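You operate a simulated robot arm through the tools that you are given. There is no shell and no other tool. Be economical: measure what you need, move in short steps, check, and stop when the job is done.

The job below is to be done with a simulated robot arm. You get a single attempt, and the scene is never put back.

TASK
Load the brown tin into the oven and run it at 60 degrees.
Fine: lid off on the bench, tin on the upper shelf; shelf in, door closed and latched before you switch on.

It is judged by the outcome, as a careful person would: the job done as asked, and still so three seconds after it is handed in. It fails if anything else is knocked over, pushed out of place, dropped, spilled or broken. Lids that push on must go on centred and level and be pressed home; caps that screw on are set level and turned clockwise until they are tight.

THE ROBOT
A 7-joint arm with a two-finger parallel gripper on a trunk, on a base that drives. Base frame: it is fixed to the floor where the robot stands at the start and does not move with it; the origin is under the middle of the robot, x ahead of it, y to its left, z up. Units: m, degrees, N and s.
With the tool pointing down near the work surface it reaches from about 0.2 to 0.74 m from the robot's upright axis, wherever it stands. Its first joint turns from -166.0 to 166.0 degrees. Places, roughly: free part of the drying bench [0.4, 0.2, 0.8]; oven door [0.2, -1.3, 1]; oven knob [0.3, -0.9, 1]; oven latch [0.3, -0.9, 1.2]; oven switch [0.3, -0.9, 0.9]; tin (6x6x4 cm) [0.2, -1, 1.1]; top of the upper oven shelf [0.2, -1.1, 1.1]; upper oven shelf [0.3, -1.1, 1.1]. Payload 1.57 kg.
The tool frame sits at the grasp point between the pads (the TCP): z along the fingers, y along the line on which they close. The tips reach 0.03 m beyond it. Largest opening 0.11 m; finger width 0.024, thickness 0.012; the body of the gripper, 0.048 by 0.112 m, starts 0.078 m behind the TCP.
Orientation is told as [roll, pitch, yaw] about the base's x, y, z axes, in that order, counted from this pose: with the fingers straight down and closing along the base's y, the tool's x points along the base's -x, its y along +y and its z along -z.

THE INTERFACE
- The arm moves only by the tool drive_tool. Its argument "increments" is a list of rows, each an object of numbers (a shift or turn left out is 0, a gripper value left out holds the last): "dx", "dy", "dz": the shift along the tool's x, y, z in cm; "rx", "ry", "rz": the turn, a rotation vector about the tool's x, y, z in rad; "hand": the gripper command, from -1 (shut) to 1 (fully open), values between in proportion. In form: [{"dx": .., "dy": .., "dz": .., "rx": .., "ry": .., "rz": .., "hand": ..}, ...]. A call has 1 to 8 rows; each row shifts and turns the commanded pose from where the row before left it, along the tool's axes as they then stand. A row lasts 0.2 s, in which the tool goes at most 0.05 m and 8.6 degrees; a call with a longer step from one row to the next is refused whole, and so is a gripper value outside its range. Where a pose cannot be reached the arm comes as near as it can. A force on the tool above 40 N (or 10 N above the force at the start of the call, whichever is more), or a blocked arm, ends the call early, and 0.2 s more pass. Each finger travels about 0.045 m/s and halts on what it meets, pressing with about 43 N; the grip force reading is that of the motor and also rises with nothing between the fingers. The clock runs only during rows and for 0.2 s after the last one: add rows that do not move to give the fingers time. The reply holds the time, the measured pose of the TCP, the force on the tool along the base axes, the opening and the grip force, in the units named above and with some noise, with the torque about the TCP (base axes, N m) and any sound that the robot's microphone picked up.
- Cameras (640 x 400 px; columns grow to the right, rows downward): "scene" is now at [0.007, 0.1143, 1.6169]; the picture's right is [-0.52, -0.85, 0.00], its down [-0.65, 0.40, -0.65] and it looks along [0.55, -0.34, -0.76] (base axes); focal length 214 px, centre (320, 200). "wrist" rides on the gripper at [0.07, 0.016, -0.141] in the tool frame; the picture's right is [-0.23, 0.97, 0.00], its down [-0.85, -0.20, -0.48] and it looks along [-0.47, -0.11, 0.88] (tool axes); focal length 222 px, centre (320, 200). There is no depth. A picture from a camera that has moved, and an enlarged one, comes with that camera's place and axes in the base frame and with its lens.
- snapshot(camera): a new picture of that camera. No time passes.
- slide_trunk(by): slides the trunk up (or, below 0, down) by that many m; the arm and the scene camera ride with it, the base frame stays. It gives what a move gives, with no picture.
- roll_base(legs): drives the robot by 1 to 6 legs, each [ahead, turn to the left] in m and degrees, along the robot's own axes; the way and the turn of a leg run together, so that a leg with both is an arc; at most 1.5 m and 180 degrees a leg. The arm and the cameras ride along, it lands a little off, and it stops where it bumps. It gives what a move gives.
- head_to(pan, tilt): turns the head with the scene camera to pan (to the left, within 155 degrees either way) and tilt (down, from -29 to 69), counted from straight ahead of the robot. It gives what a move gives.
- zoom(camera, box): a new picture of the part [left, top, right, bottom] of that camera's present view, enlarged. No time passes.
- hand_in(): hands the job in; it is judged then, once.

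Work in short steps. Places have to be worked out from the pictures, the camera data and where the tool is seen: move nearer, look again, correct. Check each grasp and each placing, and mend what went wrong. You have 120 turns and 82 pictures in all, those below and enlarged ones among them. Open the gripper and draw the arm clear of the work before you hand the job in, unless the task says otherwise; then end with one line.

The tools are called after ">>>" by a JSON object that holds its "fn" and its "kwargs". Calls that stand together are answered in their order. drive_tool: Moves the arm, as the interface text tells. Its arguments: {"type":"object","properties":{"increments":{"type":"array","items":{"type":"object","properties":{"dx":{"type":"number"},"dy":{"type":"number"},"dz":{"type":"number"},"rx":{"type":"number"},"ry":{"type":"number"},"rz":{"type":"number"},"hand":{"type":"number"}}}}},"required":["increments"]} The other tools are called the same way: slide_trunk (by) slides the trunk up or down; roll_base (legs) drives the base; head_to (pan, tilt) turns the head that bears the scene camera; snapshot (camera) takes a picture; zoom (camera, box) takes an enlarged picture of a part of a camera's view; hand_in () hands the job in.

At the start:

```text
clock: 0.0
ee_pos: [0.1982, -0.3184, 1.4084]
tcp_rot: [0.0, -0.1, 0.0]
contact_force: [0.1, -0.6, 0.3]
wrist_torque: [-0.01, 0.01, -0.03]
opening: 0.11
finger_force: 0.0
trunk travel left (down, up): [-0.56, 0.03]
robot x, y, heading: [-0.0025, -0.0009, -0.1]
head pan, tilt: [-31.3, 49.6]
```

scene: 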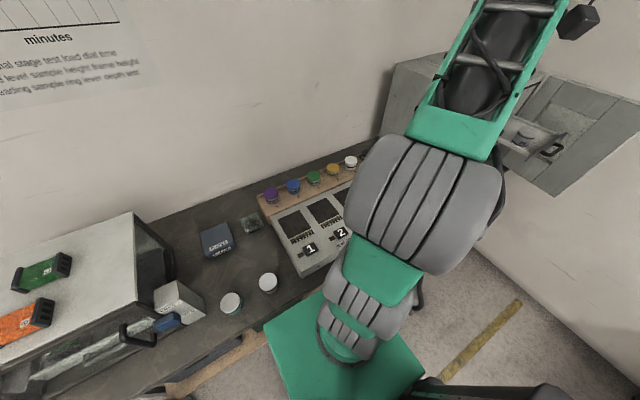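
wrist: 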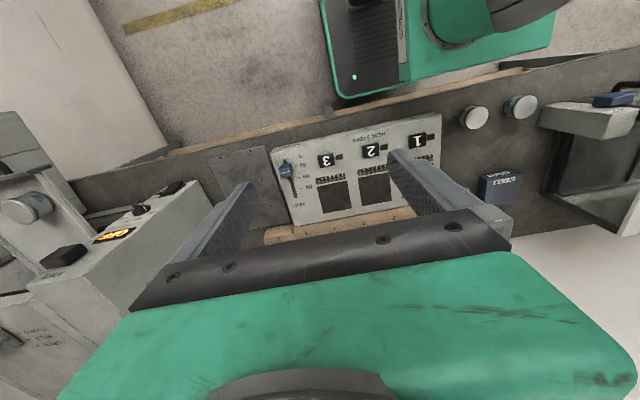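

The arm blocks the view of the oven. I turn the head to the right to see it.

>>> {"fn": "head_to", "kwargs": {"pan": -65, "tilt": 30}}

>>> {"fn": "snapshot", "kwargs": {"camera": "scene"}}

>>> {"fn": "zoom", "kwargs": {"camera": "wrist", "box": [0, 100, 320, 400]}}

```text
clock: 1.0
ee_pos: [0.198, -0.3184, 1.4091]
tcp_rot: [0.0, 0.0, 0.0]
contact_force: [0.0, -0.1, 0.3]
wrist_torque: [-0.01, -0.02, 0.01]
opening: 0.1099
finger_force: 0.0
trunk travel left (down, up): [-0.56, 0.03]
robot x, y, heading: [0.0005, -0.0006, 0.2]
head pan, tilt: [-65.0, 30.0]
```

```text
79 pictures are left
camera scene: at [-0.0208, 0.0725, 1.6459], right [-0.91, -0.42, 0.0], down [-0.21, 0.45, -0.87], along [0.37, -0.78, -0.5], focal length 214 px, centre (320, 200)
```

scene: 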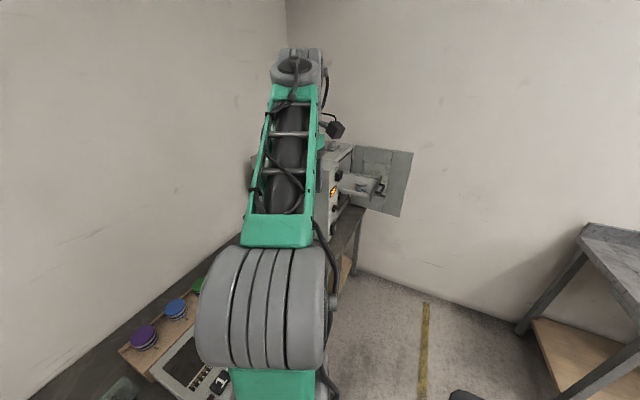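

```text
1.33 times, centred on (160, 250) of wrist
camera zoom: at [0.1284, -0.3032, 1.5484], right [0.23, 0.97, 0.0], down [0.85, -0.2, 0.48], along [0.47, -0.11, -0.88], focal length 296 px, centre (533, 133)
```

zoom: 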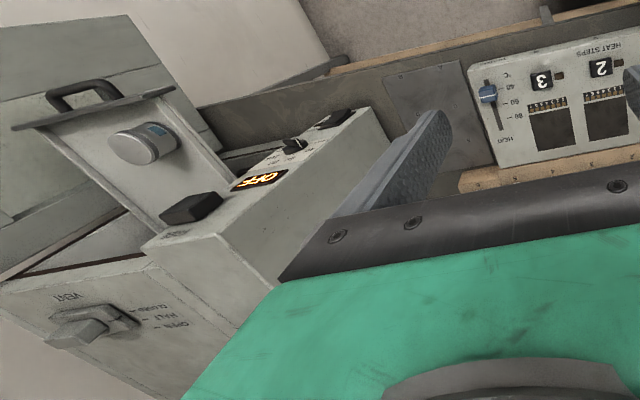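

The oven stands on the bench to the right, its front facing -x, shelf drawn out with a lidded tin on it. I look around behind and right for room to drive.

>>> {"fn": "head_to", "kwargs": {"pan": -120, "tilt": 35}}

>>> {"fn": "snapshot", "kwargs": {"camera": "scene"}}

```text
clock: 2.2
ee_pos: [0.1994, -0.3191, 1.4088]
tcp_rot: [-0.1, 0.1, 0.0]
contact_force: [0.5, -0.3, 0.5]
wrist_torque: [0.03, 0.01, 0.0]
opening: 0.1099
finger_force: 0.1
trunk travel left (down, up): [-0.56, 0.03]
robot x, y, heading: [-0.0009, 0.0019, 0.0]
head pan, tilt: [-120.0, 35.0]
```

```text
77 pictures are left
camera scene: at [-0.1031, 0.0781, 1.6381], right [-0.87, 0.5, 0.0], down [0.29, 0.5, -0.82], along [-0.41, -0.71, -0.57], focal length 214 px, centre (320, 200)
```

scene: 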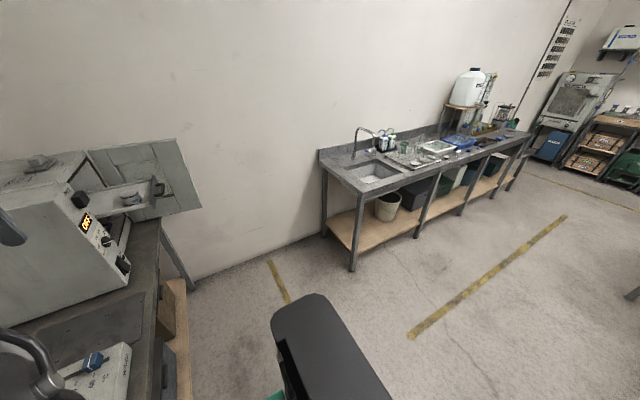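

There is open floor behind and to the right. I back off, turn right and drive alongside the bench towards the oven, then turn back to face it.

>>> {"fn": "roll_base", "kwargs": {"legs": [[-0.35, 0], [0, -90], [0.75, 0], [0, 90]]}}

>>> {"fn": "head_to", "kwargs": {"pan": -20, "tilt": 40}}

>>> {"fn": "snapshot", "kwargs": {"camera": "scene"}}

>>> {"fn": "snapshot", "kwargs": {"camera": "wrist"}}

```text
clock: 15.8
ee_pos: [-0.156, -1.069, 1.4084]
tcp_rot: [0.0, 0.0, 0.2]
contact_force: [-0.5, 0.6, 0.0]
wrist_torque: [0.02, 0.0, -0.01]
opening: 0.1099
finger_force: 0.1
trunk travel left (down, up): [-0.56, 0.03]
robot x, y, heading: [-0.3541, -0.7501, 0.1]
head pan, tilt: [-120.0, 35.0]
```

```text
clock: 17.6
ee_pos: [-0.1551, -1.0677, 1.4081]
tcp_rot: [0.0, 0.1, 0.1]
contact_force: [-0.6, 0.0, -0.3]
wrist_torque: [0.02, -0.01, -0.03]
opening: 0.1097
finger_force: 0.0
trunk travel left (down, up): [-0.56, 0.03]
robot x, y, heading: [-0.3555, -0.7497, 0.2]
head pan, tilt: [-20.0, 40.0]
```

```text
76 pictures are left
camera scene: at [-0.3344, -0.6247, 1.6306], right [-0.34, -0.94, 0.0], down [-0.6, 0.22, -0.77], along [0.72, -0.26, -0.64], focal length 214 px, centre (320, 200)
```

scene: 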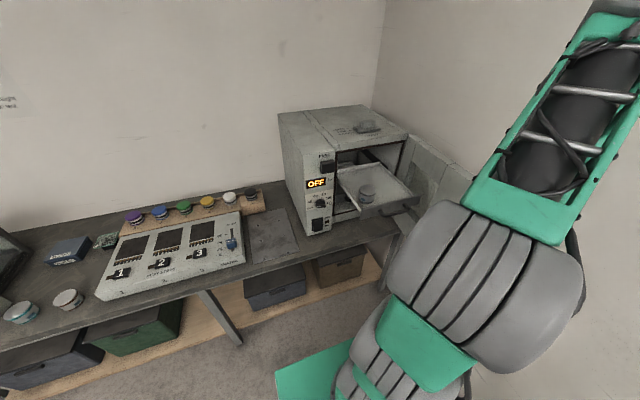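

```text
75 pictures are left
camera wrist: at [-0.2254, -1.0529, 1.5484], right [0.22, 0.97, 0.0], down [0.86, -0.2, 0.48], along [0.47, -0.11, -0.88], focal length 222 px, centre (320, 200)
```

wrist: 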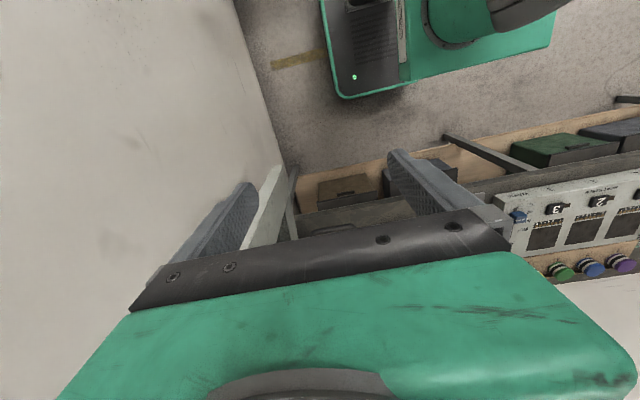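

Good view of the oven. I zoom in on it and on the bench items.

>>> {"fn": "zoom", "kwargs": {"camera": "scene", "box": [270, 95, 430, 245]}}

>>> {"fn": "zoom", "kwargs": {"camera": "scene", "box": [0, 170, 280, 345]}}

```text
2.67 times, centred on (350, 170) of scene
camera zoom: at [-0.3344, -0.6247, 1.6306], right [-0.34, -0.94, 0.0], down [-0.6, 0.22, -0.77], along [0.72, -0.26, -0.64], focal length 572 px, centre (240, 280)
```

zoom: 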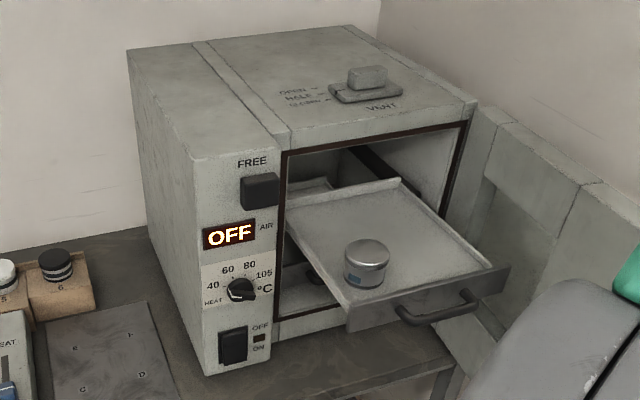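

```text
2.29 times, centred on (140, 258) of scene
camera zoom: at [-0.3344, -0.6247, 1.6306], right [-0.34, -0.94, 0.0], down [-0.6, 0.22, -0.77], along [0.72, -0.26, -0.64], focal length 490 px, centre (731, 69)
```

zoom: 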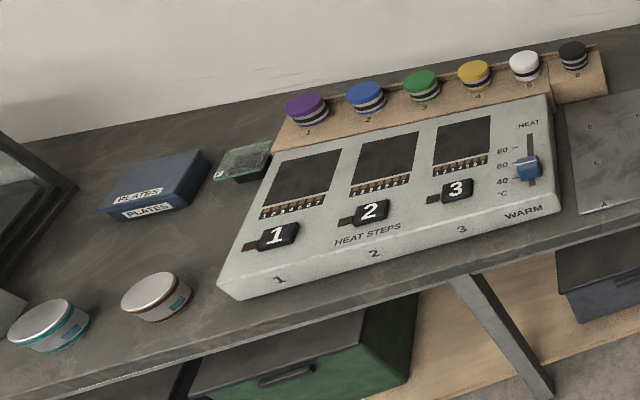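

The bench has a teal-banded and a brown-banded tin; the shelf tin needs a closer look.

>>> {"fn": "zoom", "kwargs": {"camera": "scene", "box": [350, 175, 390, 200]}}

>>> {"fn": "zoom", "kwargs": {"camera": "scene", "box": [0, 280, 96, 340]}}

```text
16.00 times, centred on (370, 188) of scene
camera zoom: at [-0.3344, -0.6247, 1.6306], right [-0.34, -0.94, 0.0], down [-0.6, 0.22, -0.77], along [0.72, -0.26, -0.64], focal length 3432 px, centre (-480, 400)
```

zoom: 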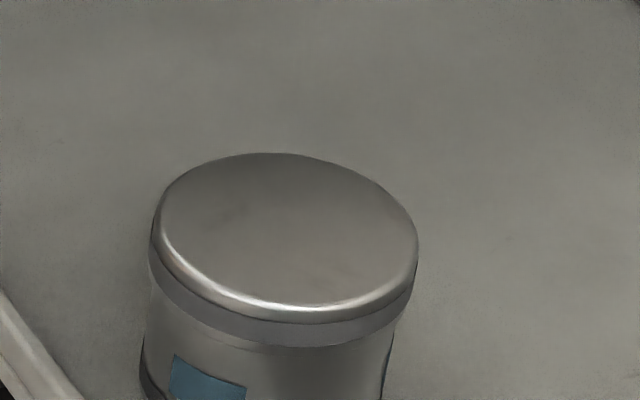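

```text
6.67 times, centred on (48, 310) of scene
camera zoom: at [-0.3344, -0.6247, 1.6306], right [-0.34, -0.94, 0.0], down [-0.6, 0.22, -0.77], along [0.72, -0.26, -0.64], focal length 1430 px, centre (2133, -533)
```

zoom: 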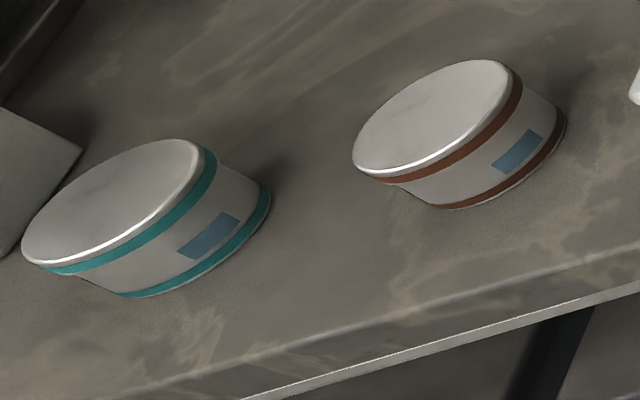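

The brown tin is the bench one at about (0.335, 0.13); the grey tin on the shelf is another and must stay. I drive back to stand in front of the brown tin.

>>> {"fn": "roll_base", "kwargs": {"legs": [[0, 90], [0.75, 0], [0, -90], [0.2, 0]]}}

>>> {"fn": "head_to", "kwargs": {"pan": 15, "tilt": 50}}

>>> {"fn": "snapshot", "kwargs": {"camera": "scene"}}

```text
clock: 30.5
ee_pos: [0.0396, -0.3108, 1.4085]
tcp_rot: [0.0, 0.0, 1.0]
contact_force: [1.5, -1.3, 0.0]
wrist_torque: [0.0, 0.02, -0.01]
opening: 0.11
finger_force: 0.1
trunk travel left (down, up): [-0.56, 0.03]
robot x, y, heading: [-0.1681, 0.005, 1.1]
head pan, tilt: [-20.0, 40.0]
```

```text
clock: 31.6
ee_pos: [0.0377, -0.3102, 1.4083]
tcp_rot: [0.0, 0.0, 1.1]
contact_force: [-0.3, 0.8, 0.3]
wrist_torque: [0.02, -0.03, 0.01]
opening: 0.1102
finger_force: 0.1
trunk travel left (down, up): [-0.56, 0.03]
robot x, y, heading: [-0.1668, 0.0051, 1.2]
head pan, tilt: [15.0, 50.0]
```

```text
70 pictures are left
camera scene: at [-0.1536, 0.1788, 1.6164], right [0.28, -0.96, 0.0], down [-0.74, -0.21, -0.64], along [0.62, 0.18, -0.77], focal length 214 px, centre (320, 200)
```

scene: 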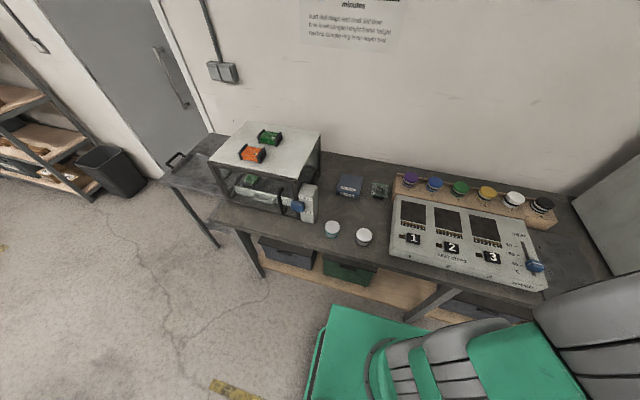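

>>> {"fn": "zoom", "kwargs": {"camera": "scene", "box": [304, 206, 400, 266]}}

```text
6.67 times, centred on (352, 236) of scene
camera zoom: at [-0.1536, 0.1788, 1.6164], right [0.28, -0.96, 0.0], down [-0.74, -0.21, -0.64], along [0.62, 0.18, -0.77], focal length 1430 px, centre (107, -40)
```

zoom: 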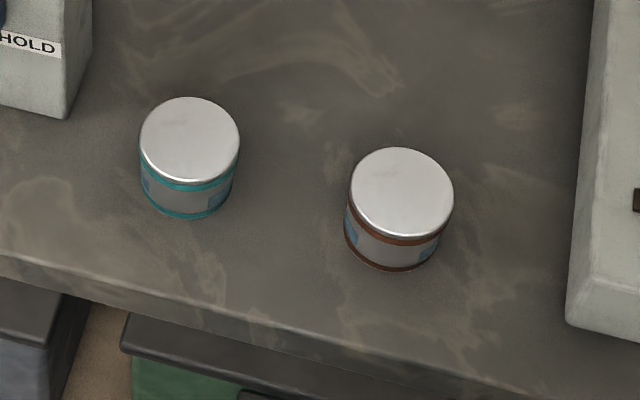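

Brown lid top centre is at about (0.342, 0.133), diameter about 6.4 cm. I move the arm over it at height.

>>> {"fn": "drive_tool", "kwargs": {"increments": [{"dx": -2.5, "dy": 4}, {"dx": -2.5, "dy": 4}, {"dx": -2.5, "dy": 4}, {"dx": -2.5, "dy": 4}, {"dx": -2.5, "dy": 4}, {"dx": -2.5, "dy": 4}, {"dx": -2.5, "dy": 4}, {"dx": -2.5, "dy": 4}]}}

>>> {"fn": "drive_tool", "kwargs": {"increments": [{"dx": -2.5, "dy": 4}, {"dx": -2.5, "dy": 4}, {"dx": -2.0, "dy": 3}, {"dz": 4}, {"dz": 4}, {"dz": 4}, {"dz": 4}, {}]}}

>>> {"fn": "snapshot", "kwargs": {"camera": "wrist"}}

```text
clock: 32.7
ee_pos: [0.1502, -0.1297, 1.4085]
tcp_rot: [-0.5, -0.5, 2.5]
contact_force: [2.4, -3.7, -5.4]
wrist_torque: [0.47, -0.05, 0.24]
opening: 0.1102
finger_force: 0.1
trunk travel left (down, up): [-0.56, 0.03]
robot x, y, heading: [-0.1662, 0.0068, 1.1]
head pan, tilt: [15.0, 50.0]
stopped in row 5: the force on the tool passed its limit (the readings are from after the stop); the commanded pose is now the measured one
```

```text
clock: 33.0
ee_pos: [0.1556, -0.1212, 1.4095]
tcp_rot: [-0.7, -0.8, 3.0]
contact_force: [3.9, -0.3, -4.1]
wrist_torque: [-0.06, 0.19, -0.06]
opening: 0.1098
finger_force: 0.0
trunk travel left (down, up): [-0.56, 0.03]
robot x, y, heading: [-0.1682, 0.0051, 1.1]
head pan, tilt: [15.0, 50.0]
stopped in row 1: the force on the tool passed its limit (the readings are from after the stop); the commanded pose is now the measured one
```

```text
68 pictures are left
camera wrist: at [0.0833, -0.1076, 1.5478], right [0.18, 0.98, -0.01], down [0.86, -0.15, 0.49], along [0.48, -0.1, -0.87], focal length 222 px, centre (320, 200)
```

wrist: 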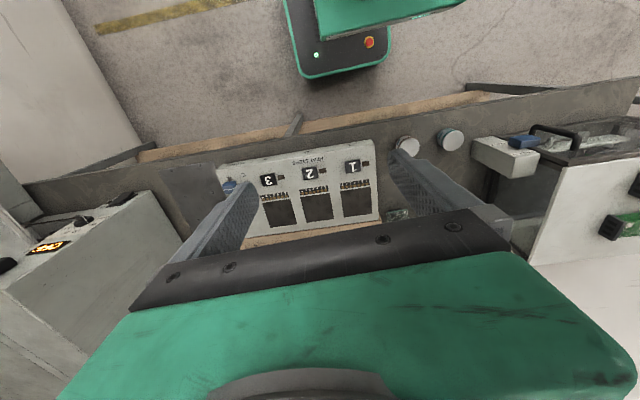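

Likely acceleration loads; nothing is near the arm. I go on with smaller steps and straighten the yaw.

>>> {"fn": "drive_tool", "kwargs": {"increments": [{"dx": -0.8, "dy": 1}, {"dx": -1.5, "dy": 2}, {"dx": -2, "dy": 3}, {"dx": -2, "dy": 3}, {"dx": -2, "dy": 3}, {"dx": -2, "dy": 3}, {"dx": -1.5, "dy": 2}, {"dx": -0.8, "dy": 1}]}}

```text
clock: 33.4
ee_pos: [0.1627, -0.1153, 1.4094]
tcp_rot: [-0.9, -1.1, 3.4]
contact_force: [5.7, -1.0, -5.9]
wrist_torque: [-0.09, 0.24, -0.09]
opening: 0.1097
finger_force: 0.0
trunk travel left (down, up): [-0.56, 0.03]
robot x, y, heading: [-0.164, 0.0052, 1.2]
head pan, tilt: [15.0, 50.0]
stopped in row 1: the force on the tool passed its limit (the readings are from after the stop); the commanded pose is now the measured one
```

Something resists. I try going outward (+x) and down first rather than toward +y.

>>> {"fn": "drive_tool", "kwargs": {"increments": [{"dz": 0.5}, {"dz": 1}, {"dz": 2}, {"dz": 2}, {"dz": 2}, {"dz": 2}, {"dz": 1}, {}]}}

>>> {"fn": "head_to", "kwargs": {"pan": -20, "tilt": 40}}

>>> {"fn": "snapshot", "kwargs": {"camera": "scene"}}

```text
clock: 35.2
ee_pos: [0.1634, -0.117, 1.3053]
tcp_rot: [-0.8, -1.0, 3.3]
contact_force: [0.4, 0.5, -0.3]
wrist_torque: [-0.02, 0.03, 0.0]
opening: 0.1099
finger_force: 0.1
trunk travel left (down, up): [-0.56, 0.03]
robot x, y, heading: [-0.1658, 0.0033, 1.0]
head pan, tilt: [15.0, 50.0]
```

```text
clock: 36.2
ee_pos: [0.1632, -0.1168, 1.3049]
tcp_rot: [-0.8, -1.0, 3.3]
contact_force: [-0.1, -0.3, -0.3]
wrist_torque: [-0.02, 0.0, 0.01]
opening: 0.1101
finger_force: 0.1
trunk travel left (down, up): [-0.56, 0.03]
robot x, y, heading: [-0.1625, 0.0033, 1.2]
head pan, tilt: [-20.0, 40.0]
```

```text
67 pictures are left
camera scene: at [-0.1472, 0.1301, 1.6305], right [-0.32, -0.95, 0.0], down [-0.61, 0.21, -0.77], along [0.72, -0.25, -0.64], focal length 214 px, centre (320, 200)
```

scene: 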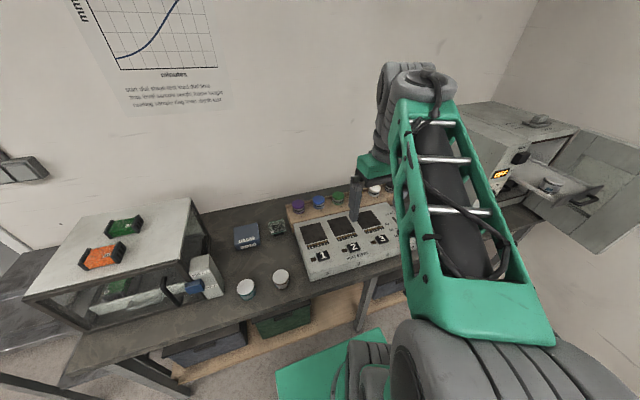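

Moving down worked freely. I continue in x and y at this height, levelling the tool.

>>> {"fn": "drive_tool", "kwargs": {"increments": [{"dx": -0.8, "dy": 1, "rx": -0.014}, {"dx": -1.5, "dy": 2, "ry": 0.017}, {"dx": -2, "dy": 3, "rz": 0.058}, {"dx": -2, "dy": 3}, {"dx": -2, "dy": 3}, {"dx": -2, "dy": 3}, {"dx": -1.5, "dy": 2}, {"dx": -0.8, "dy": 1}]}}

```text
clock: 38.0
ee_pos: [0.286, 0.0669, 1.3049]
tcp_rot: [0.0, 0.0, 0.0]
contact_force: [-1.2, 0.4, -0.6]
wrist_torque: [0.02, 0.01, -0.02]
opening: 0.11
finger_force: 0.1
trunk travel left (down, up): [-0.56, 0.03]
robot x, y, heading: [-0.163, 0.0043, 1.1]
head pan, tilt: [-20.0, 40.0]
```

Good. On to above the tin and down to about z = 1.1.

>>> {"fn": "drive_tool", "kwargs": {"increments": [{"dx": -1, "dy": 1, "dz": 0.5}, {"dx": -2, "dy": 2.3, "dz": 1}, {"dx": -2, "dy": 2.3, "dz": 2.5}, {"dx": -0.6, "dy": 1, "dz": 4}, {"dz": 4}, {"dz": 4}, {"dz": 3}, {"dz": 1.5}]}}

>>> {"fn": "snapshot", "kwargs": {"camera": "wrist"}}

```text
clock: 39.8
ee_pos: [0.3416, 0.1314, 1.0991]
tcp_rot: [0.0, 0.0, 0.0]
contact_force: [0.7, 0.1, 0.2]
wrist_torque: [0.0, -0.03, -0.01]
opening: 0.11
finger_force: 0.0
trunk travel left (down, up): [-0.56, 0.03]
robot x, y, heading: [-0.1643, 0.002, 1.2]
head pan, tilt: [-20.0, 40.0]
```

```text
66 pictures are left
camera wrist: at [0.272, 0.1468, 1.2386], right [0.23, 0.97, 0.0], down [0.85, -0.2, 0.48], along [0.47, -0.11, -0.88], focal length 222 px, centre (320, 200)
```

wrist: 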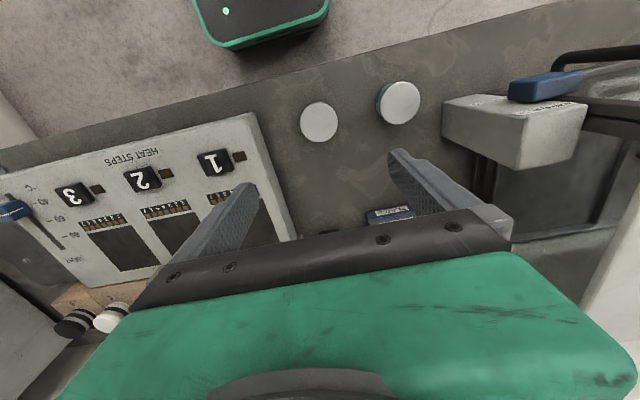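

Wrist view gives the lid at (0.338, 0.132). I descend further and check again.

>>> {"fn": "drive_tool", "kwargs": {"increments": [{"dx": 0.2, "dz": 1}, {"dz": 2}, {"dz": 3}, {"dz": 3}, {"dz": 3}, {"dz": 2}, {"dz": 1}, {}]}}

>>> {"fn": "snapshot", "kwargs": {"camera": "wrist"}}

>>> {"fn": "head_to", "kwargs": {"pan": 10, "tilt": 50}}

>>> {"fn": "zoom", "kwargs": {"camera": "scene", "box": [240, 140, 400, 240]}}

```text
clock: 41.6
ee_pos: [0.3398, 0.1311, 0.949]
tcp_rot: [0.0, -0.1, 0.0]
contact_force: [-0.4, -0.3, 0.2]
wrist_torque: [-0.01, 0.03, 0.03]
opening: 0.1101
finger_force: 0.1
trunk travel left (down, up): [-0.56, 0.03]
robot x, y, heading: [-0.1708, 0.0048, 1.2]
head pan, tilt: [-20.0, 40.0]
```

```text
65 pictures are left
camera wrist: at [0.2704, 0.148, 1.0888], right [0.23, 0.97, 0.0], down [0.85, -0.2, 0.48], along [0.47, -0.11, -0.88], focal length 222 px, centre (320, 200)
```

wrist: 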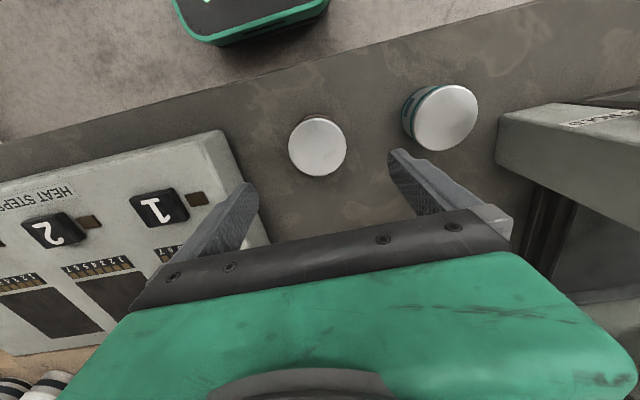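

```text
clock: 42.5
ee_pos: [0.3414, 0.1323, 0.9499]
tcp_rot: [0.1, 0.0, 0.0]
contact_force: [0.4, -0.5, 0.1]
wrist_torque: [0.02, 0.03, -0.01]
opening: 0.1102
finger_force: 0.0
trunk travel left (down, up): [-0.56, 0.03]
robot x, y, heading: [-0.1651, 0.0057, 0.9]
head pan, tilt: [10.0, 50.0]
```

```text
4.00 times, centred on (320, 190) of scene
camera zoom: at [-0.152, 0.1724, 1.6164], right [0.19, -0.98, 0.0], down [-0.75, -0.15, -0.64], along [0.63, 0.12, -0.77], focal length 858 px, centre (320, 240)
```

zoom: 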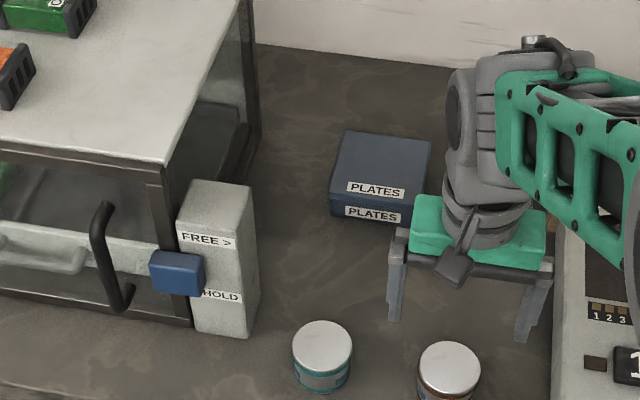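

Two views put the lid top at z≈0.83–0.84, centre (0.339, 0.130). I lower the tips to about 0.832 and close to find the lid height.

>>> {"fn": "drive_tool", "kwargs": {"increments": [{"dz": 1, "hand": 0.5}, {"dz": 2}, {"dz": 2}, {"dz": 2}, {"dz": 1.3}, {"dz": 0.5}, {}, {}]}}

>>> {"fn": "snapshot", "kwargs": {"camera": "wrist"}}

```text
clock: 44.3
ee_pos: [0.3405, 0.1325, 0.862]
tcp_rot: [0.0, 0.0, -0.1]
contact_force: [0.4, -0.2, 0.0]
wrist_torque: [0.01, -0.03, -0.02]
opening: 0.0824
finger_force: 0.1
trunk travel left (down, up): [-0.56, 0.03]
robot x, y, heading: [-0.1658, 0.0071, 1.4]
head pan, tilt: [10.0, 50.0]
```

```text
63 pictures are left
camera wrist: at [0.2709, 0.1478, 1.0016], right [0.23, 0.97, 0.0], down [0.85, -0.2, 0.48], along [0.47, -0.11, -0.88], focal length 222 px, centre (320, 200)
```

wrist: 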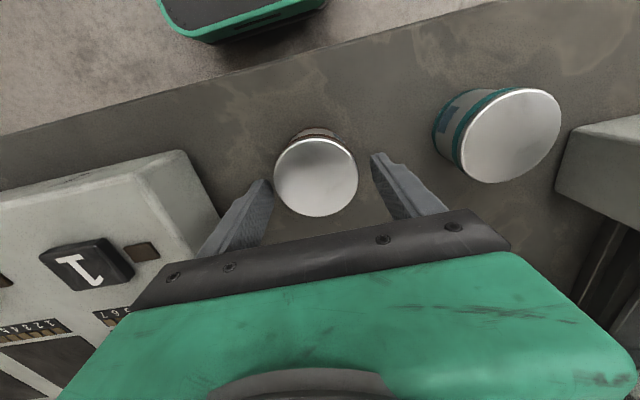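

Lid centre (0.3375, 0.129): a small correction, then close gently to see whether the tips meet the lid.

>>> {"fn": "drive_tool", "kwargs": {"increments": [{"dx": 0.25, "dy": -0.3}, {"hand": -1}, {}, {}, {}]}}

>>> {"fn": "zoom", "kwargs": {"camera": "wrist", "box": [224, 110, 416, 230]}}

```text
clock: 45.5
ee_pos: [0.3378, 0.1294, 0.8615]
tcp_rot: [0.1, 0.0, 0.0]
contact_force: [0.2, 0.3, -1.6]
wrist_torque: [-0.01, 0.02, 0.0]
opening: 0.0622
finger_force: 38.6
trunk travel left (down, up): [-0.56, 0.03]
robot x, y, heading: [-0.1671, 0.007, 1.1]
head pan, tilt: [10.0, 50.0]
```

```text
3.33 times, centred on (320, 170) of wrist
camera zoom: at [0.2684, 0.1448, 1.0015], right [0.23, 0.97, 0.0], down [0.85, -0.2, 0.48], along [0.47, -0.11, -0.88], focal length 740 px, centre (320, 300)
```

zoom: 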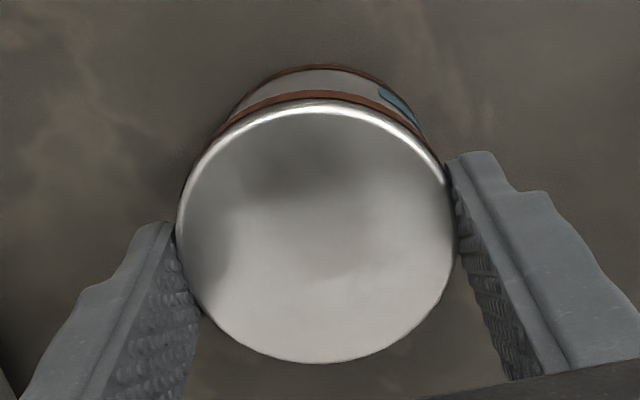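

Gripped the lid at 6.2 cm, tips only on the lid rim. I lift slowly.

>>> {"fn": "drive_tool", "kwargs": {"increments": [{}, {"dz": -0.2}, {"dz": -0.3}, {"dz": -0.4}, {"dz": -0.5}, {"dz": -0.6}, {"dz": -0.5}, {}]}}

>>> {"fn": "snapshot", "kwargs": {"camera": "wrist"}}

```text
clock: 47.3
ee_pos: [0.3383, 0.1289, 0.8868]
tcp_rot: [0.1, 0.0, 0.0]
contact_force: [-0.4, 0.5, -0.9]
wrist_torque: [-0.01, 0.03, 0.0]
opening: 0.062
finger_force: 43.2
trunk travel left (down, up): [-0.56, 0.03]
robot x, y, heading: [-0.1647, 0.0074, 1.0]
head pan, tilt: [10.0, 50.0]
```

```text
61 pictures are left
camera wrist: at [0.2681, 0.1449, 1.0269], right [0.23, 0.97, 0.0], down [0.85, -0.2, 0.48], along [0.47, -0.11, -0.88], focal length 222 px, centre (320, 200)
```

wrist: 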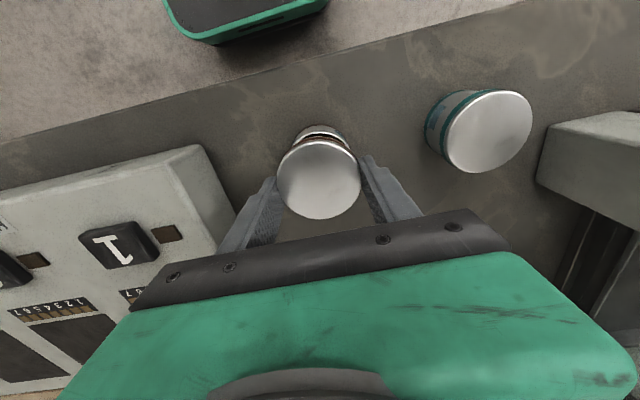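

The body seems to stay below. I lift further and check.

>>> {"fn": "drive_tool", "kwargs": {"increments": [{"dz": -0.5}, {"dz": -1}, {"dz": -2}, {"dz": -2}, {"dz": -1}, {}]}}

>>> {"fn": "snapshot", "kwargs": {"camera": "wrist"}}

```text
clock: 48.7
ee_pos: [0.3374, 0.1297, 0.951]
tcp_rot: [0.1, 0.0, 0.0]
contact_force: [-0.2, 0.1, 0.2]
wrist_torque: [-0.01, 0.03, -0.01]
opening: 0.0622
finger_force: 42.9
trunk travel left (down, up): [-0.56, 0.03]
robot x, y, heading: [-0.1668, 0.0047, 1.1]
head pan, tilt: [10.0, 50.0]
```

```text
60 pictures are left
camera wrist: at [0.2686, 0.1448, 1.0914], right [0.23, 0.97, 0.0], down [0.85, -0.2, 0.48], along [0.47, -0.11, -0.88], focal length 222 px, centre (320, 200)
```

wrist: 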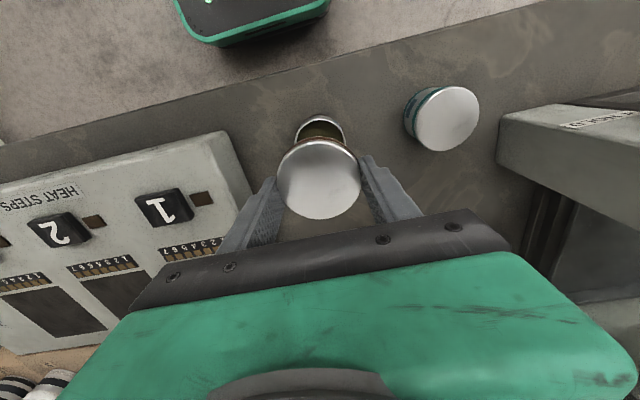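

Lid is off and the tin stands open with contents. I carry the lid 11 cm back (+x), over free bench, and lower.

>>> {"fn": "drive_tool", "kwargs": {"increments": [{"dx": -0.8}, {"dx": -2}, {"dx": -3}, {"dx": -3}, {"dx": -2}, {"dx": -0.7}, {"dz": 1}, {"dz": 2}]}}

>>> {"fn": "drive_tool", "kwargs": {"increments": [{"dz": 2}, {"dz": 2}, {"dz": 2}, {"dz": 1}, {}]}}

>>> {"fn": "snapshot", "kwargs": {"camera": "wrist"}}

```text
clock: 50.5
ee_pos: [0.4531, 0.1294, 0.9221]
tcp_rot: [0.0, -0.1, 0.0]
contact_force: [0.1, -0.1, -0.6]
wrist_torque: [-0.02, -0.02, 0.02]
opening: 0.0623
finger_force: 43.3
trunk travel left (down, up): [-0.56, 0.03]
robot x, y, heading: [-0.1678, 0.0014, 1.1]
head pan, tilt: [10.0, 50.0]
```

```text
clock: 51.7
ee_pos: [0.453, 0.1288, 0.852]
tcp_rot: [0.0, 0.0, 0.1]
contact_force: [-0.3, 0.0, -0.1]
wrist_torque: [0.03, -0.02, 0.02]
opening: 0.0623
finger_force: 42.9
trunk travel left (down, up): [-0.56, 0.03]
robot x, y, heading: [-0.1687, 0.0029, 1.0]
head pan, tilt: [10.0, 50.0]
```

```text
59 pictures are left
camera wrist: at [0.3832, 0.1448, 0.9912], right [0.23, 0.97, 0.0], down [0.85, -0.2, 0.48], along [0.47, -0.11, -0.88], focal length 222 px, centre (320, 200)
```

wrist: 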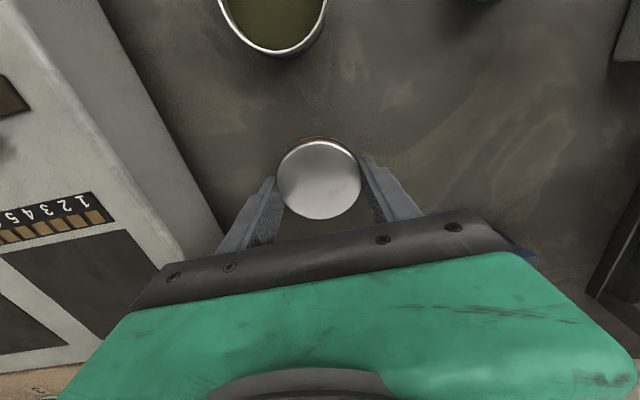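

Clear space all round. I lower in small steps until it touches the bench.

>>> {"fn": "drive_tool", "kwargs": {"increments": [{"dz": 0.6}, {"dz": 0.4}, {"dz": 0.3}, {"dz": 0.2}, {"dz": 0.2}, {"dz": 0.2}, {"dz": 0.1}]}}

```text
clock: 53.3
ee_pos: [0.4529, 0.1294, 0.8325]
tcp_rot: [0.0, 0.1, -0.1]
contact_force: [0.3, 0.4, 0.2]
wrist_torque: [-0.01, 0.0, 0.0]
opening: 0.0623
finger_force: 43.3
trunk travel left (down, up): [-0.56, 0.03]
robot x, y, heading: [-0.1667, 0.004, 1.0]
head pan, tilt: [10.0, 50.0]
```

>>> {"fn": "drive_tool", "kwargs": {"increments": [{"dz": 0.1}, {"dz": 0.1}, {"dz": 0.1}, {}]}}

>>> {"fn": "zoom", "kwargs": {"camera": "wrist", "box": [224, 110, 416, 230]}}

```text
clock: 54.3
ee_pos: [0.4532, 0.1303, 0.8299]
tcp_rot: [0.0, -0.2, 0.0]
contact_force: [-0.6, 0.8, 7.5]
wrist_torque: [-0.27, 0.13, -0.05]
opening: 0.0621
finger_force: 42.9
trunk travel left (down, up): [-0.56, 0.03]
robot x, y, heading: [-0.164, 0.0072, 1.0]
head pan, tilt: [10.0, 50.0]
```

```text
3.33 times, centred on (320, 170) of wrist
camera zoom: at [0.3835, 0.1451, 0.9696], right [0.23, 0.97, 0.0], down [0.85, -0.2, 0.48], along [0.47, -0.11, -0.88], focal length 740 px, centre (320, 300)
```

zoom: 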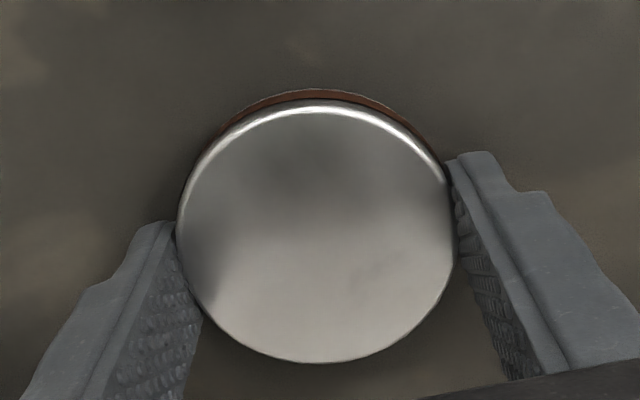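

Contact with the bench. I release the lid and rise.

>>> {"fn": "drive_tool", "kwargs": {"increments": [{"hand": 0.7}, {}, {}, {"dz": -0.5}, {"dz": -1}, {"dz": -2}, {"dz": -3}, {"dz": -3}]}}

>>> {"fn": "drive_tool", "kwargs": {"increments": [{"dx": 1}, {"dx": 2}, {"dx": 3}, {"dx": 3}, {"dx": 1.9}, {"dx": 0.6}, {}]}}

>>> {"fn": "snapshot", "kwargs": {"camera": "wrist"}}

```text
clock: 56.1
ee_pos: [0.4523, 0.1306, 0.9235]
tcp_rot: [0.0, 0.0, 0.1]
contact_force: [0.7, -0.4, -0.5]
wrist_torque: [0.0, 0.01, 0.01]
opening: 0.0934
finger_force: 0.2
trunk travel left (down, up): [-0.56, 0.03]
robot x, y, heading: [-0.1665, 0.0079, 1.1]
head pan, tilt: [10.0, 50.0]
```

```text
clock: 57.7
ee_pos: [0.3374, 0.1307, 0.9238]
tcp_rot: [0.0, -0.1, 0.1]
contact_force: [0.2, -0.4, -0.6]
wrist_torque: [0.0, -0.01, 0.02]
opening: 0.0938
finger_force: 0.1
trunk travel left (down, up): [-0.56, 0.03]
robot x, y, heading: [-0.1647, 0.0029, 1.2]
head pan, tilt: [10.0, 50.0]
```

```text
57 pictures are left
camera wrist: at [0.2683, 0.1456, 1.0636], right [0.23, 0.97, 0.0], down [0.85, -0.2, 0.48], along [0.47, -0.11, -0.88], focal length 222 px, centre (320, 200)
```

wrist: 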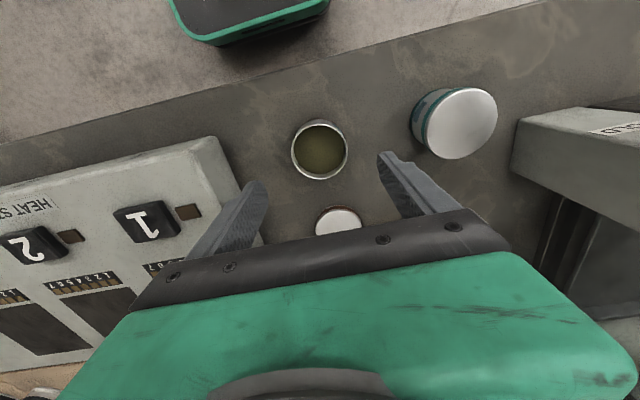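

Lid sits upright on the bench and the tin is open at (0.335, 0.130). I lower around it and grip the body with tips 1.5 cm above the bench.

>>> {"fn": "drive_tool", "kwargs": {"increments": [{"dx": 0.2, "dz": 1}, {"dz": 2}, {"dz": 2}, {"dz": 2}, {"dz": 0.9}, {"hand": -1}, {}, {}]}}

>>> {"fn": "drive_tool", "kwargs": {"increments": [{}, {}, {"dz": -0.3}, {"dz": -0.8}, {"dz": -1}, {"dz": -1}, {}]}}

>>> {"fn": "snapshot", "kwargs": {"camera": "wrist"}}

```text
clock: 59.5
ee_pos: [0.336, 0.1286, 0.8455]
tcp_rot: [0.0, 0.0, 0.0]
contact_force: [0.5, 0.2, -0.5]
wrist_torque: [0.01, 0.01, 0.03]
opening: 0.0595
finger_force: 21.5
trunk travel left (down, up): [-0.56, 0.03]
robot x, y, heading: [-0.1709, 0.0016, 1.3]
head pan, tilt: [10.0, 50.0]
```

```text
clock: 61.1
ee_pos: [0.3358, 0.1303, 0.8769]
tcp_rot: [0.0, -0.1, 0.0]
contact_force: [-0.6, -1.0, -1.0]
wrist_torque: [-0.01, 0.0, 0.03]
opening: 0.0589
finger_force: 42.9
trunk travel left (down, up): [-0.56, 0.03]
robot x, y, heading: [-0.1632, 0.0051, 0.9]
head pan, tilt: [10.0, 50.0]
```

```text
56 pictures are left
camera wrist: at [0.2656, 0.145, 1.0158], right [0.23, 0.97, 0.0], down [0.85, -0.2, 0.48], along [0.47, -0.11, -0.88], focal length 222 px, centre (320, 200)
```

wrist: 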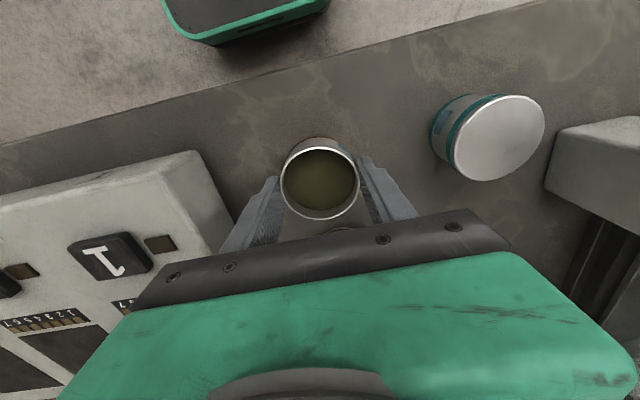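

Tin gripped and lifted level. I raise it to z≈1.27 and draw it in for driving.

>>> {"fn": "drive_tool", "kwargs": {"increments": [{"dz": -1}, {"dz": -2}, {"dz": -3}, {"dz": -3.5}, {"dz": -3.5}, {"dz": -3}, {"dz": -2}, {"dz": -1}]}}

>>> {"fn": "drive_tool", "kwargs": {"increments": [{"dz": -1}, {"dz": -2}, {"dz": -3}, {"dz": -3.5}, {"dz": -3.5}, {"dz": -3}, {"dz": -2}, {"dz": -1}]}}

>>> {"fn": "drive_tool", "kwargs": {"increments": [{"dx": 0.7, "dy": -0.7}, {"dx": 1.5, "dy": -1.5}, {"dx": 2, "dy": -2.5}, {"dx": 2, "dy": -2.5}, {"dx": 2, "dy": -2.5}, {"dx": 2, "dy": -2.5}, {"dx": 1.5, "dy": -1.5}, {"dx": 0.7, "dy": -0.7}]}}

```text
clock: 62.9
ee_pos: [0.3362, 0.1286, 1.0669]
tcp_rot: [0.0, 0.1, 0.0]
contact_force: [-1.6, 0.2, -0.7]
wrist_torque: [0.0, 0.0, -0.01]
opening: 0.0589
finger_force: 43.2
trunk travel left (down, up): [-0.56, 0.03]
robot x, y, heading: [-0.1658, 0.0036, 1.2]
head pan, tilt: [10.0, 50.0]
```

```text
clock: 64.7
ee_pos: [0.3356, 0.1301, 1.2555]
tcp_rot: [0.0, 0.0, 0.0]
contact_force: [0.2, -0.5, -1.5]
wrist_torque: [0.0, 0.02, -0.01]
opening: 0.059
finger_force: 43.2
trunk travel left (down, up): [-0.56, 0.03]
robot x, y, heading: [-0.1678, 0.0045, 1.1]
head pan, tilt: [10.0, 50.0]
```

```text
clock: 66.5
ee_pos: [0.2133, -0.0167, 1.256]
tcp_rot: [0.1, 0.0, 0.0]
contact_force: [0.2, 0.2, -1.7]
wrist_torque: [-0.01, -0.01, 0.0]
opening: 0.0589
finger_force: 43.2
trunk travel left (down, up): [-0.56, 0.03]
robot x, y, heading: [-0.1663, 0.0074, 1.1]
head pan, tilt: [10.0, 50.0]
```

Tin is held level. I back off, drive along to y≈-0.9, turn to the oven and look before closing in.

>>> {"fn": "roll_base", "kwargs": {"legs": [[-0.26, 0], [0, -91], [0.9, 0], [0, 90]]}}

>>> {"fn": "head_to", "kwargs": {"pan": -15, "tilt": 40}}

>>> {"fn": "snapshot", "kwargs": {"camera": "scene"}}

```text
clock: 80.4
ee_pos: [-0.054, -0.9251, 1.2551]
tcp_rot: [0.0, 0.1, -1.3]
contact_force: [-0.6, 0.2, 0.0]
wrist_torque: [-0.02, 0.02, 0.02]
opening: 0.0589
finger_force: 43.3
trunk travel left (down, up): [-0.56, 0.03]
robot x, y, heading: [-0.4335, -0.8935, -0.2]
head pan, tilt: [10.0, 50.0]
```

```text
clock: 81.3
ee_pos: [-0.0541, -0.9247, 1.256]
tcp_rot: [0.1, 0.0, -1.5]
contact_force: [0.7, 0.5, -1.1]
wrist_torque: [-0.01, -0.01, 0.0]
opening: 0.0587
finger_force: 43.2
trunk travel left (down, up): [-0.56, 0.03]
robot x, y, heading: [-0.4325, -0.8962, -0.4]
head pan, tilt: [-15.0, 40.0]
```

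```text
55 pictures are left
camera scene: at [-0.4082, -0.7639, 1.6305], right [-0.26, -0.96, 0.0], down [-0.62, 0.17, -0.77], along [0.74, -0.2, -0.64], focal length 214 px, centre (320, 200)
```

scene: 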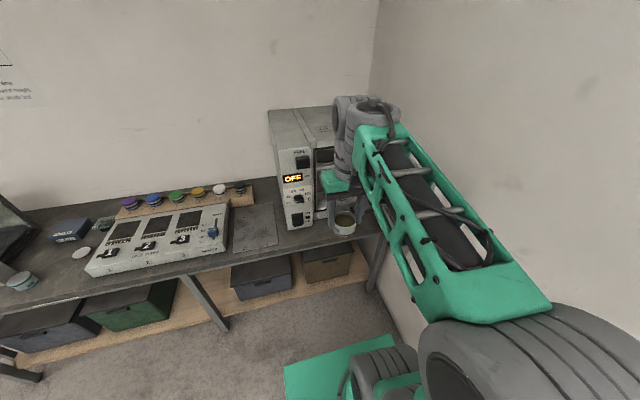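

Tin still held. I move 0.15 m forward and use the wrist camera over the shelf.

>>> {"fn": "roll_base", "kwargs": {"legs": [[0.15, 0]]}}

>>> {"fn": "drive_tool", "kwargs": {"increments": [{"dy": -0.8}, {"dy": -2}, {"dy": -3}, {"dy": -3}, {"dy": -3}, {"dy": -3}, {"dy": -2}, {"dy": -0.8, "rz": -0.026}]}}

>>> {"fn": "snapshot", "kwargs": {"camera": "wrist"}}

>>> {"fn": "snapshot", "kwargs": {"camera": "scene"}}

```text
clock: 82.7
ee_pos: [0.0971, -0.9262, 1.2552]
tcp_rot: [0.1, 0.1, -1.5]
contact_force: [1.1, 0.3, -2.1]
wrist_torque: [0.01, 0.0, -0.01]
opening: 0.059
finger_force: 43.7
trunk travel left (down, up): [-0.56, 0.03]
robot x, y, heading: [-0.2799, -0.8995, -0.7]
head pan, tilt: [-15.0, 40.0]
```

```text
clock: 84.5
ee_pos: [0.0919, -1.1024, 1.2566]
tcp_rot: [0.0, 0.0, 0.2]
contact_force: [0.4, -0.1, -1.2]
wrist_torque: [0.02, -0.03, 0.01]
opening: 0.0591
finger_force: 43.2
trunk travel left (down, up): [-0.56, 0.03]
robot x, y, heading: [-0.2807, -0.8962, -0.3]
head pan, tilt: [-15.0, 40.0]
```

```text
54 pictures are left
camera wrist: at [0.022, -1.0867, 1.3955], right [0.22, 0.97, 0.0], down [0.86, -0.2, 0.48], along [0.47, -0.11, -0.88], focal length 222 px, centre (320, 200)
```

wrist: 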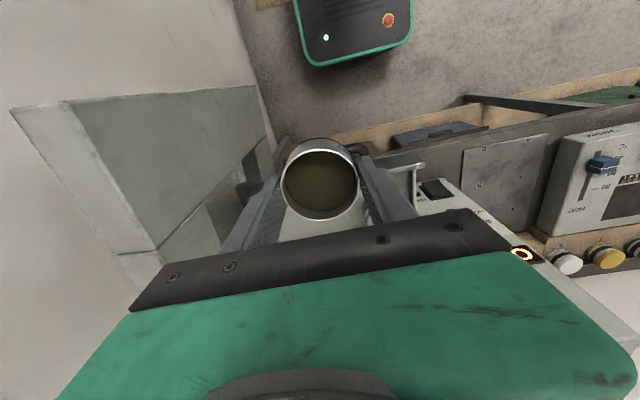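

```text
53 pictures are left
camera scene: at [-0.2573, -0.7649, 1.6306], right [-0.26, -0.96, 0.0], down [-0.62, 0.17, -0.77], along [0.74, -0.2, -0.64], focal length 214 px, centre (320, 200)
```

scene: 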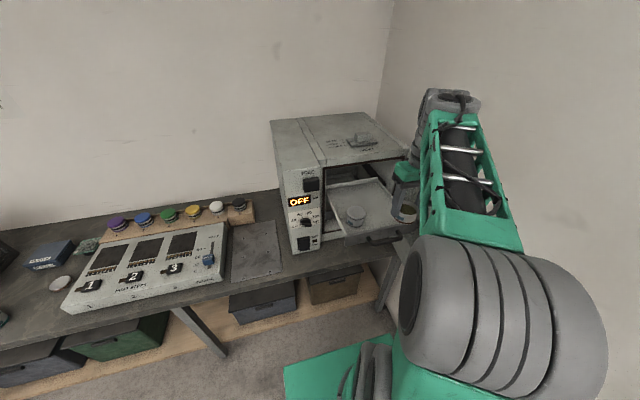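

>>> {"fn": "zoom", "kwargs": {"camera": "scene", "box": [256, 100, 448, 260]}}

```text
2.50 times, centred on (352, 180) of scene
camera zoom: at [-0.2573, -0.7649, 1.6306], right [-0.26, -0.96, 0.0], down [-0.62, 0.17, -0.77], along [0.74, -0.2, -0.64], focal length 536 px, centre (240, 250)
```

zoom: 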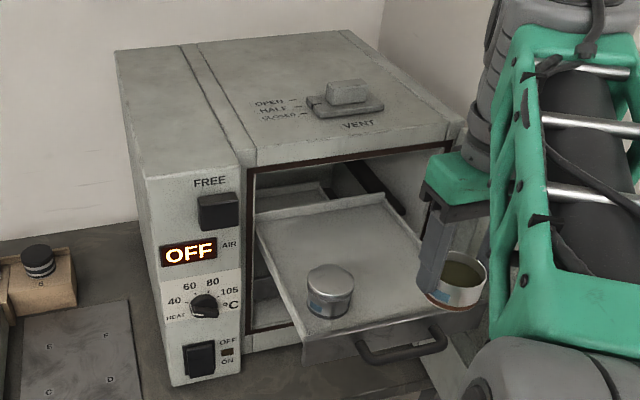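

Shelf spans y≈-0.965…-1.215, x≈0.155–0.43, top z≈1.095; grey tin at (0.217, -1.02). I aim for (0.225, -1.137), move above it.

>>> {"fn": "drive_tool", "kwargs": {"increments": [{"dx": -0.8, "dy": -0.4}, {"dx": -2, "dy": -0.6}, {"dx": -3, "dy": -0.7}, {"dx": -3, "dy": -0.7}, {"dx": -2.5, "dy": -0.6}, {"dx": -1.5, "dy": -0.4}, {"dx": -0.5}, {}]}}

>>> {"fn": "zoom", "kwargs": {"camera": "scene", "box": [256, 100, 448, 260]}}

>>> {"fn": "snapshot", "kwargs": {"camera": "wrist"}}

```text
clock: 86.3
ee_pos: [0.2251, -1.1351, 1.2558]
tcp_rot: [0.0, -0.1, 0.0]
contact_force: [0.0, -0.1, -1.1]
wrist_torque: [0.02, -0.01, 0.0]
opening: 0.059
finger_force: 43.1
trunk travel left (down, up): [-0.56, 0.03]
robot x, y, heading: [-0.2795, -0.8976, -0.2]
head pan, tilt: [-15.0, 40.0]
```

```text
2.50 times, centred on (352, 180) of scene
camera zoom: at [-0.2573, -0.7648, 1.6306], right [-0.26, -0.96, 0.0], down [-0.62, 0.17, -0.77], along [0.74, -0.2, -0.64], focal length 536 px, centre (240, 250)
```

zoom: 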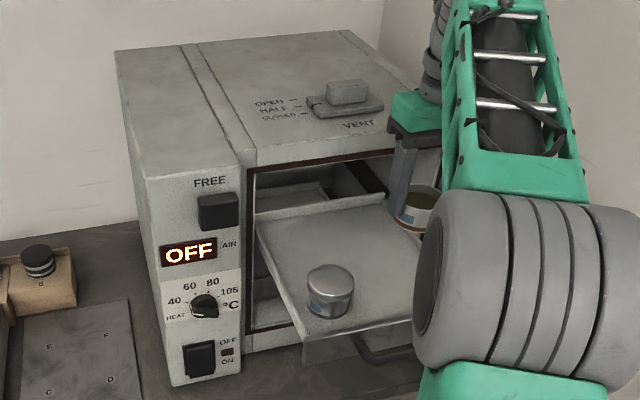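

```text
50 pictures are left
camera wrist: at [0.1554, -1.1199, 1.3953], right [0.23, 0.97, 0.0], down [0.86, -0.2, 0.48], along [0.47, -0.11, -0.88], focal length 222 px, centre (320, 200)
```

wrist: 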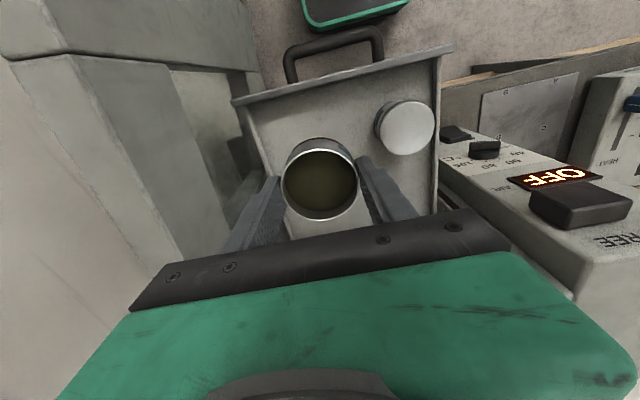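

Clearances look sound; I shift 6 mm away from the grey tin and descend to just above the shelf.

>>> {"fn": "drive_tool", "kwargs": {"increments": [{"dy": -0.6, "dz": 0.7}, {"dz": 1.5}, {"dz": 2}, {"dz": 2}, {"dz": 1.3}, {"dz": 0.5}, {}]}}

>>> {"fn": "snapshot", "kwargs": {"camera": "wrist"}}

>>> {"fn": "zoom", "kwargs": {"camera": "scene", "box": [336, 170, 416, 230]}}

```text
clock: 87.9
ee_pos: [0.2251, -1.1411, 1.175]
tcp_rot: [0.0, 0.0, 0.2]
contact_force: [0.4, -0.5, -0.8]
wrist_torque: [0.03, -0.04, 0.0]
opening: 0.059
finger_force: 43.1
trunk travel left (down, up): [-0.56, 0.03]
robot x, y, heading: [-0.2863, -0.9003, -0.2]
head pan, tilt: [-15.0, 40.0]
```

```text
49 pictures are left
camera wrist: at [0.1555, -1.1254, 1.3149], right [0.22, 0.97, 0.0], down [0.86, -0.2, 0.48], along [0.47, -0.11, -0.88], focal length 222 px, centre (320, 200)
```

wrist: 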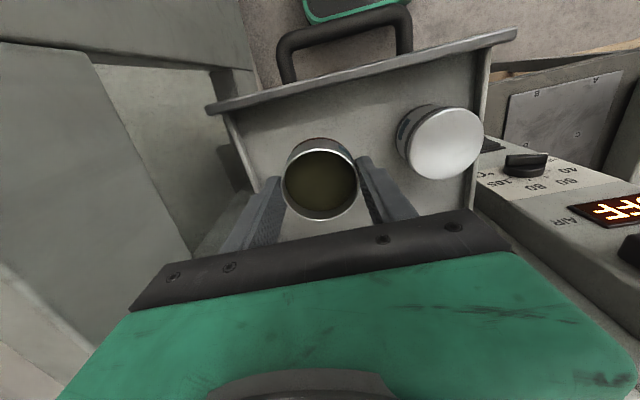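

```text
6.67 times, centred on (376, 200) of scene
camera zoom: at [-0.2572, -0.7648, 1.6306], right [-0.26, -0.96, 0.0], down [-0.62, 0.17, -0.77], along [0.74, -0.2, -0.64], focal length 1430 px, centre (-53, 200)
```

zoom: 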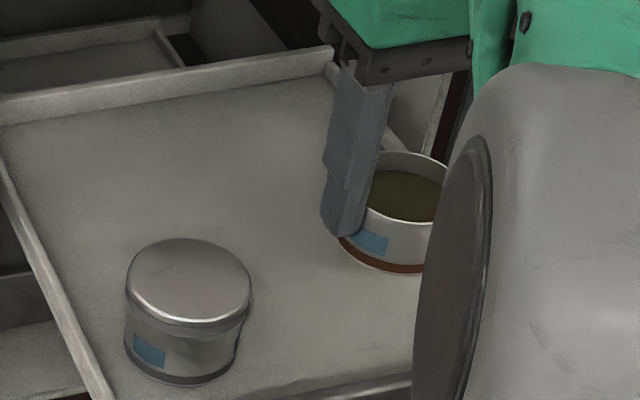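

Rim is at y≈-1.218, finger outside at -1.183: clear. I lower in small steps to touch down.

>>> {"fn": "drive_tool", "kwargs": {"increments": [{"dz": 0.8}, {"dz": 0.8}, {"dz": 0.6}, {"dz": 0.4}, {"dz": 0.3}, {"dz": 0.2}, {"dz": 0.2}, {}]}}

```text
clock: 89.7
ee_pos: [0.2262, -1.1419, 1.1418]
tcp_rot: [0.0, 0.0, 0.0]
contact_force: [-0.2, 0.0, -1.1]
wrist_torque: [-0.02, -0.02, -0.01]
opening: 0.0585
finger_force: 43.1
trunk travel left (down, up): [-0.56, 0.03]
robot x, y, heading: [-0.2826, -0.8964, -0.4]
head pan, tilt: [-15.0, 40.0]
```

>>> {"fn": "drive_tool", "kwargs": {"increments": [{"dz": 0.15}, {"dz": 0.15}, {"dz": 0.15}, {"dz": 0.1}, {}]}}

```text
clock: 90.9
ee_pos: [0.2246, -1.141, 1.1364]
tcp_rot: [0.0, 0.0, 0.1]
contact_force: [-0.4, -0.2, -0.7]
wrist_torque: [-0.01, -0.01, -0.01]
opening: 0.0591
finger_force: 43.1
trunk travel left (down, up): [-0.56, 0.03]
robot x, y, heading: [-0.2813, -0.8953, -0.3]
head pan, tilt: [-15.0, 40.0]
```

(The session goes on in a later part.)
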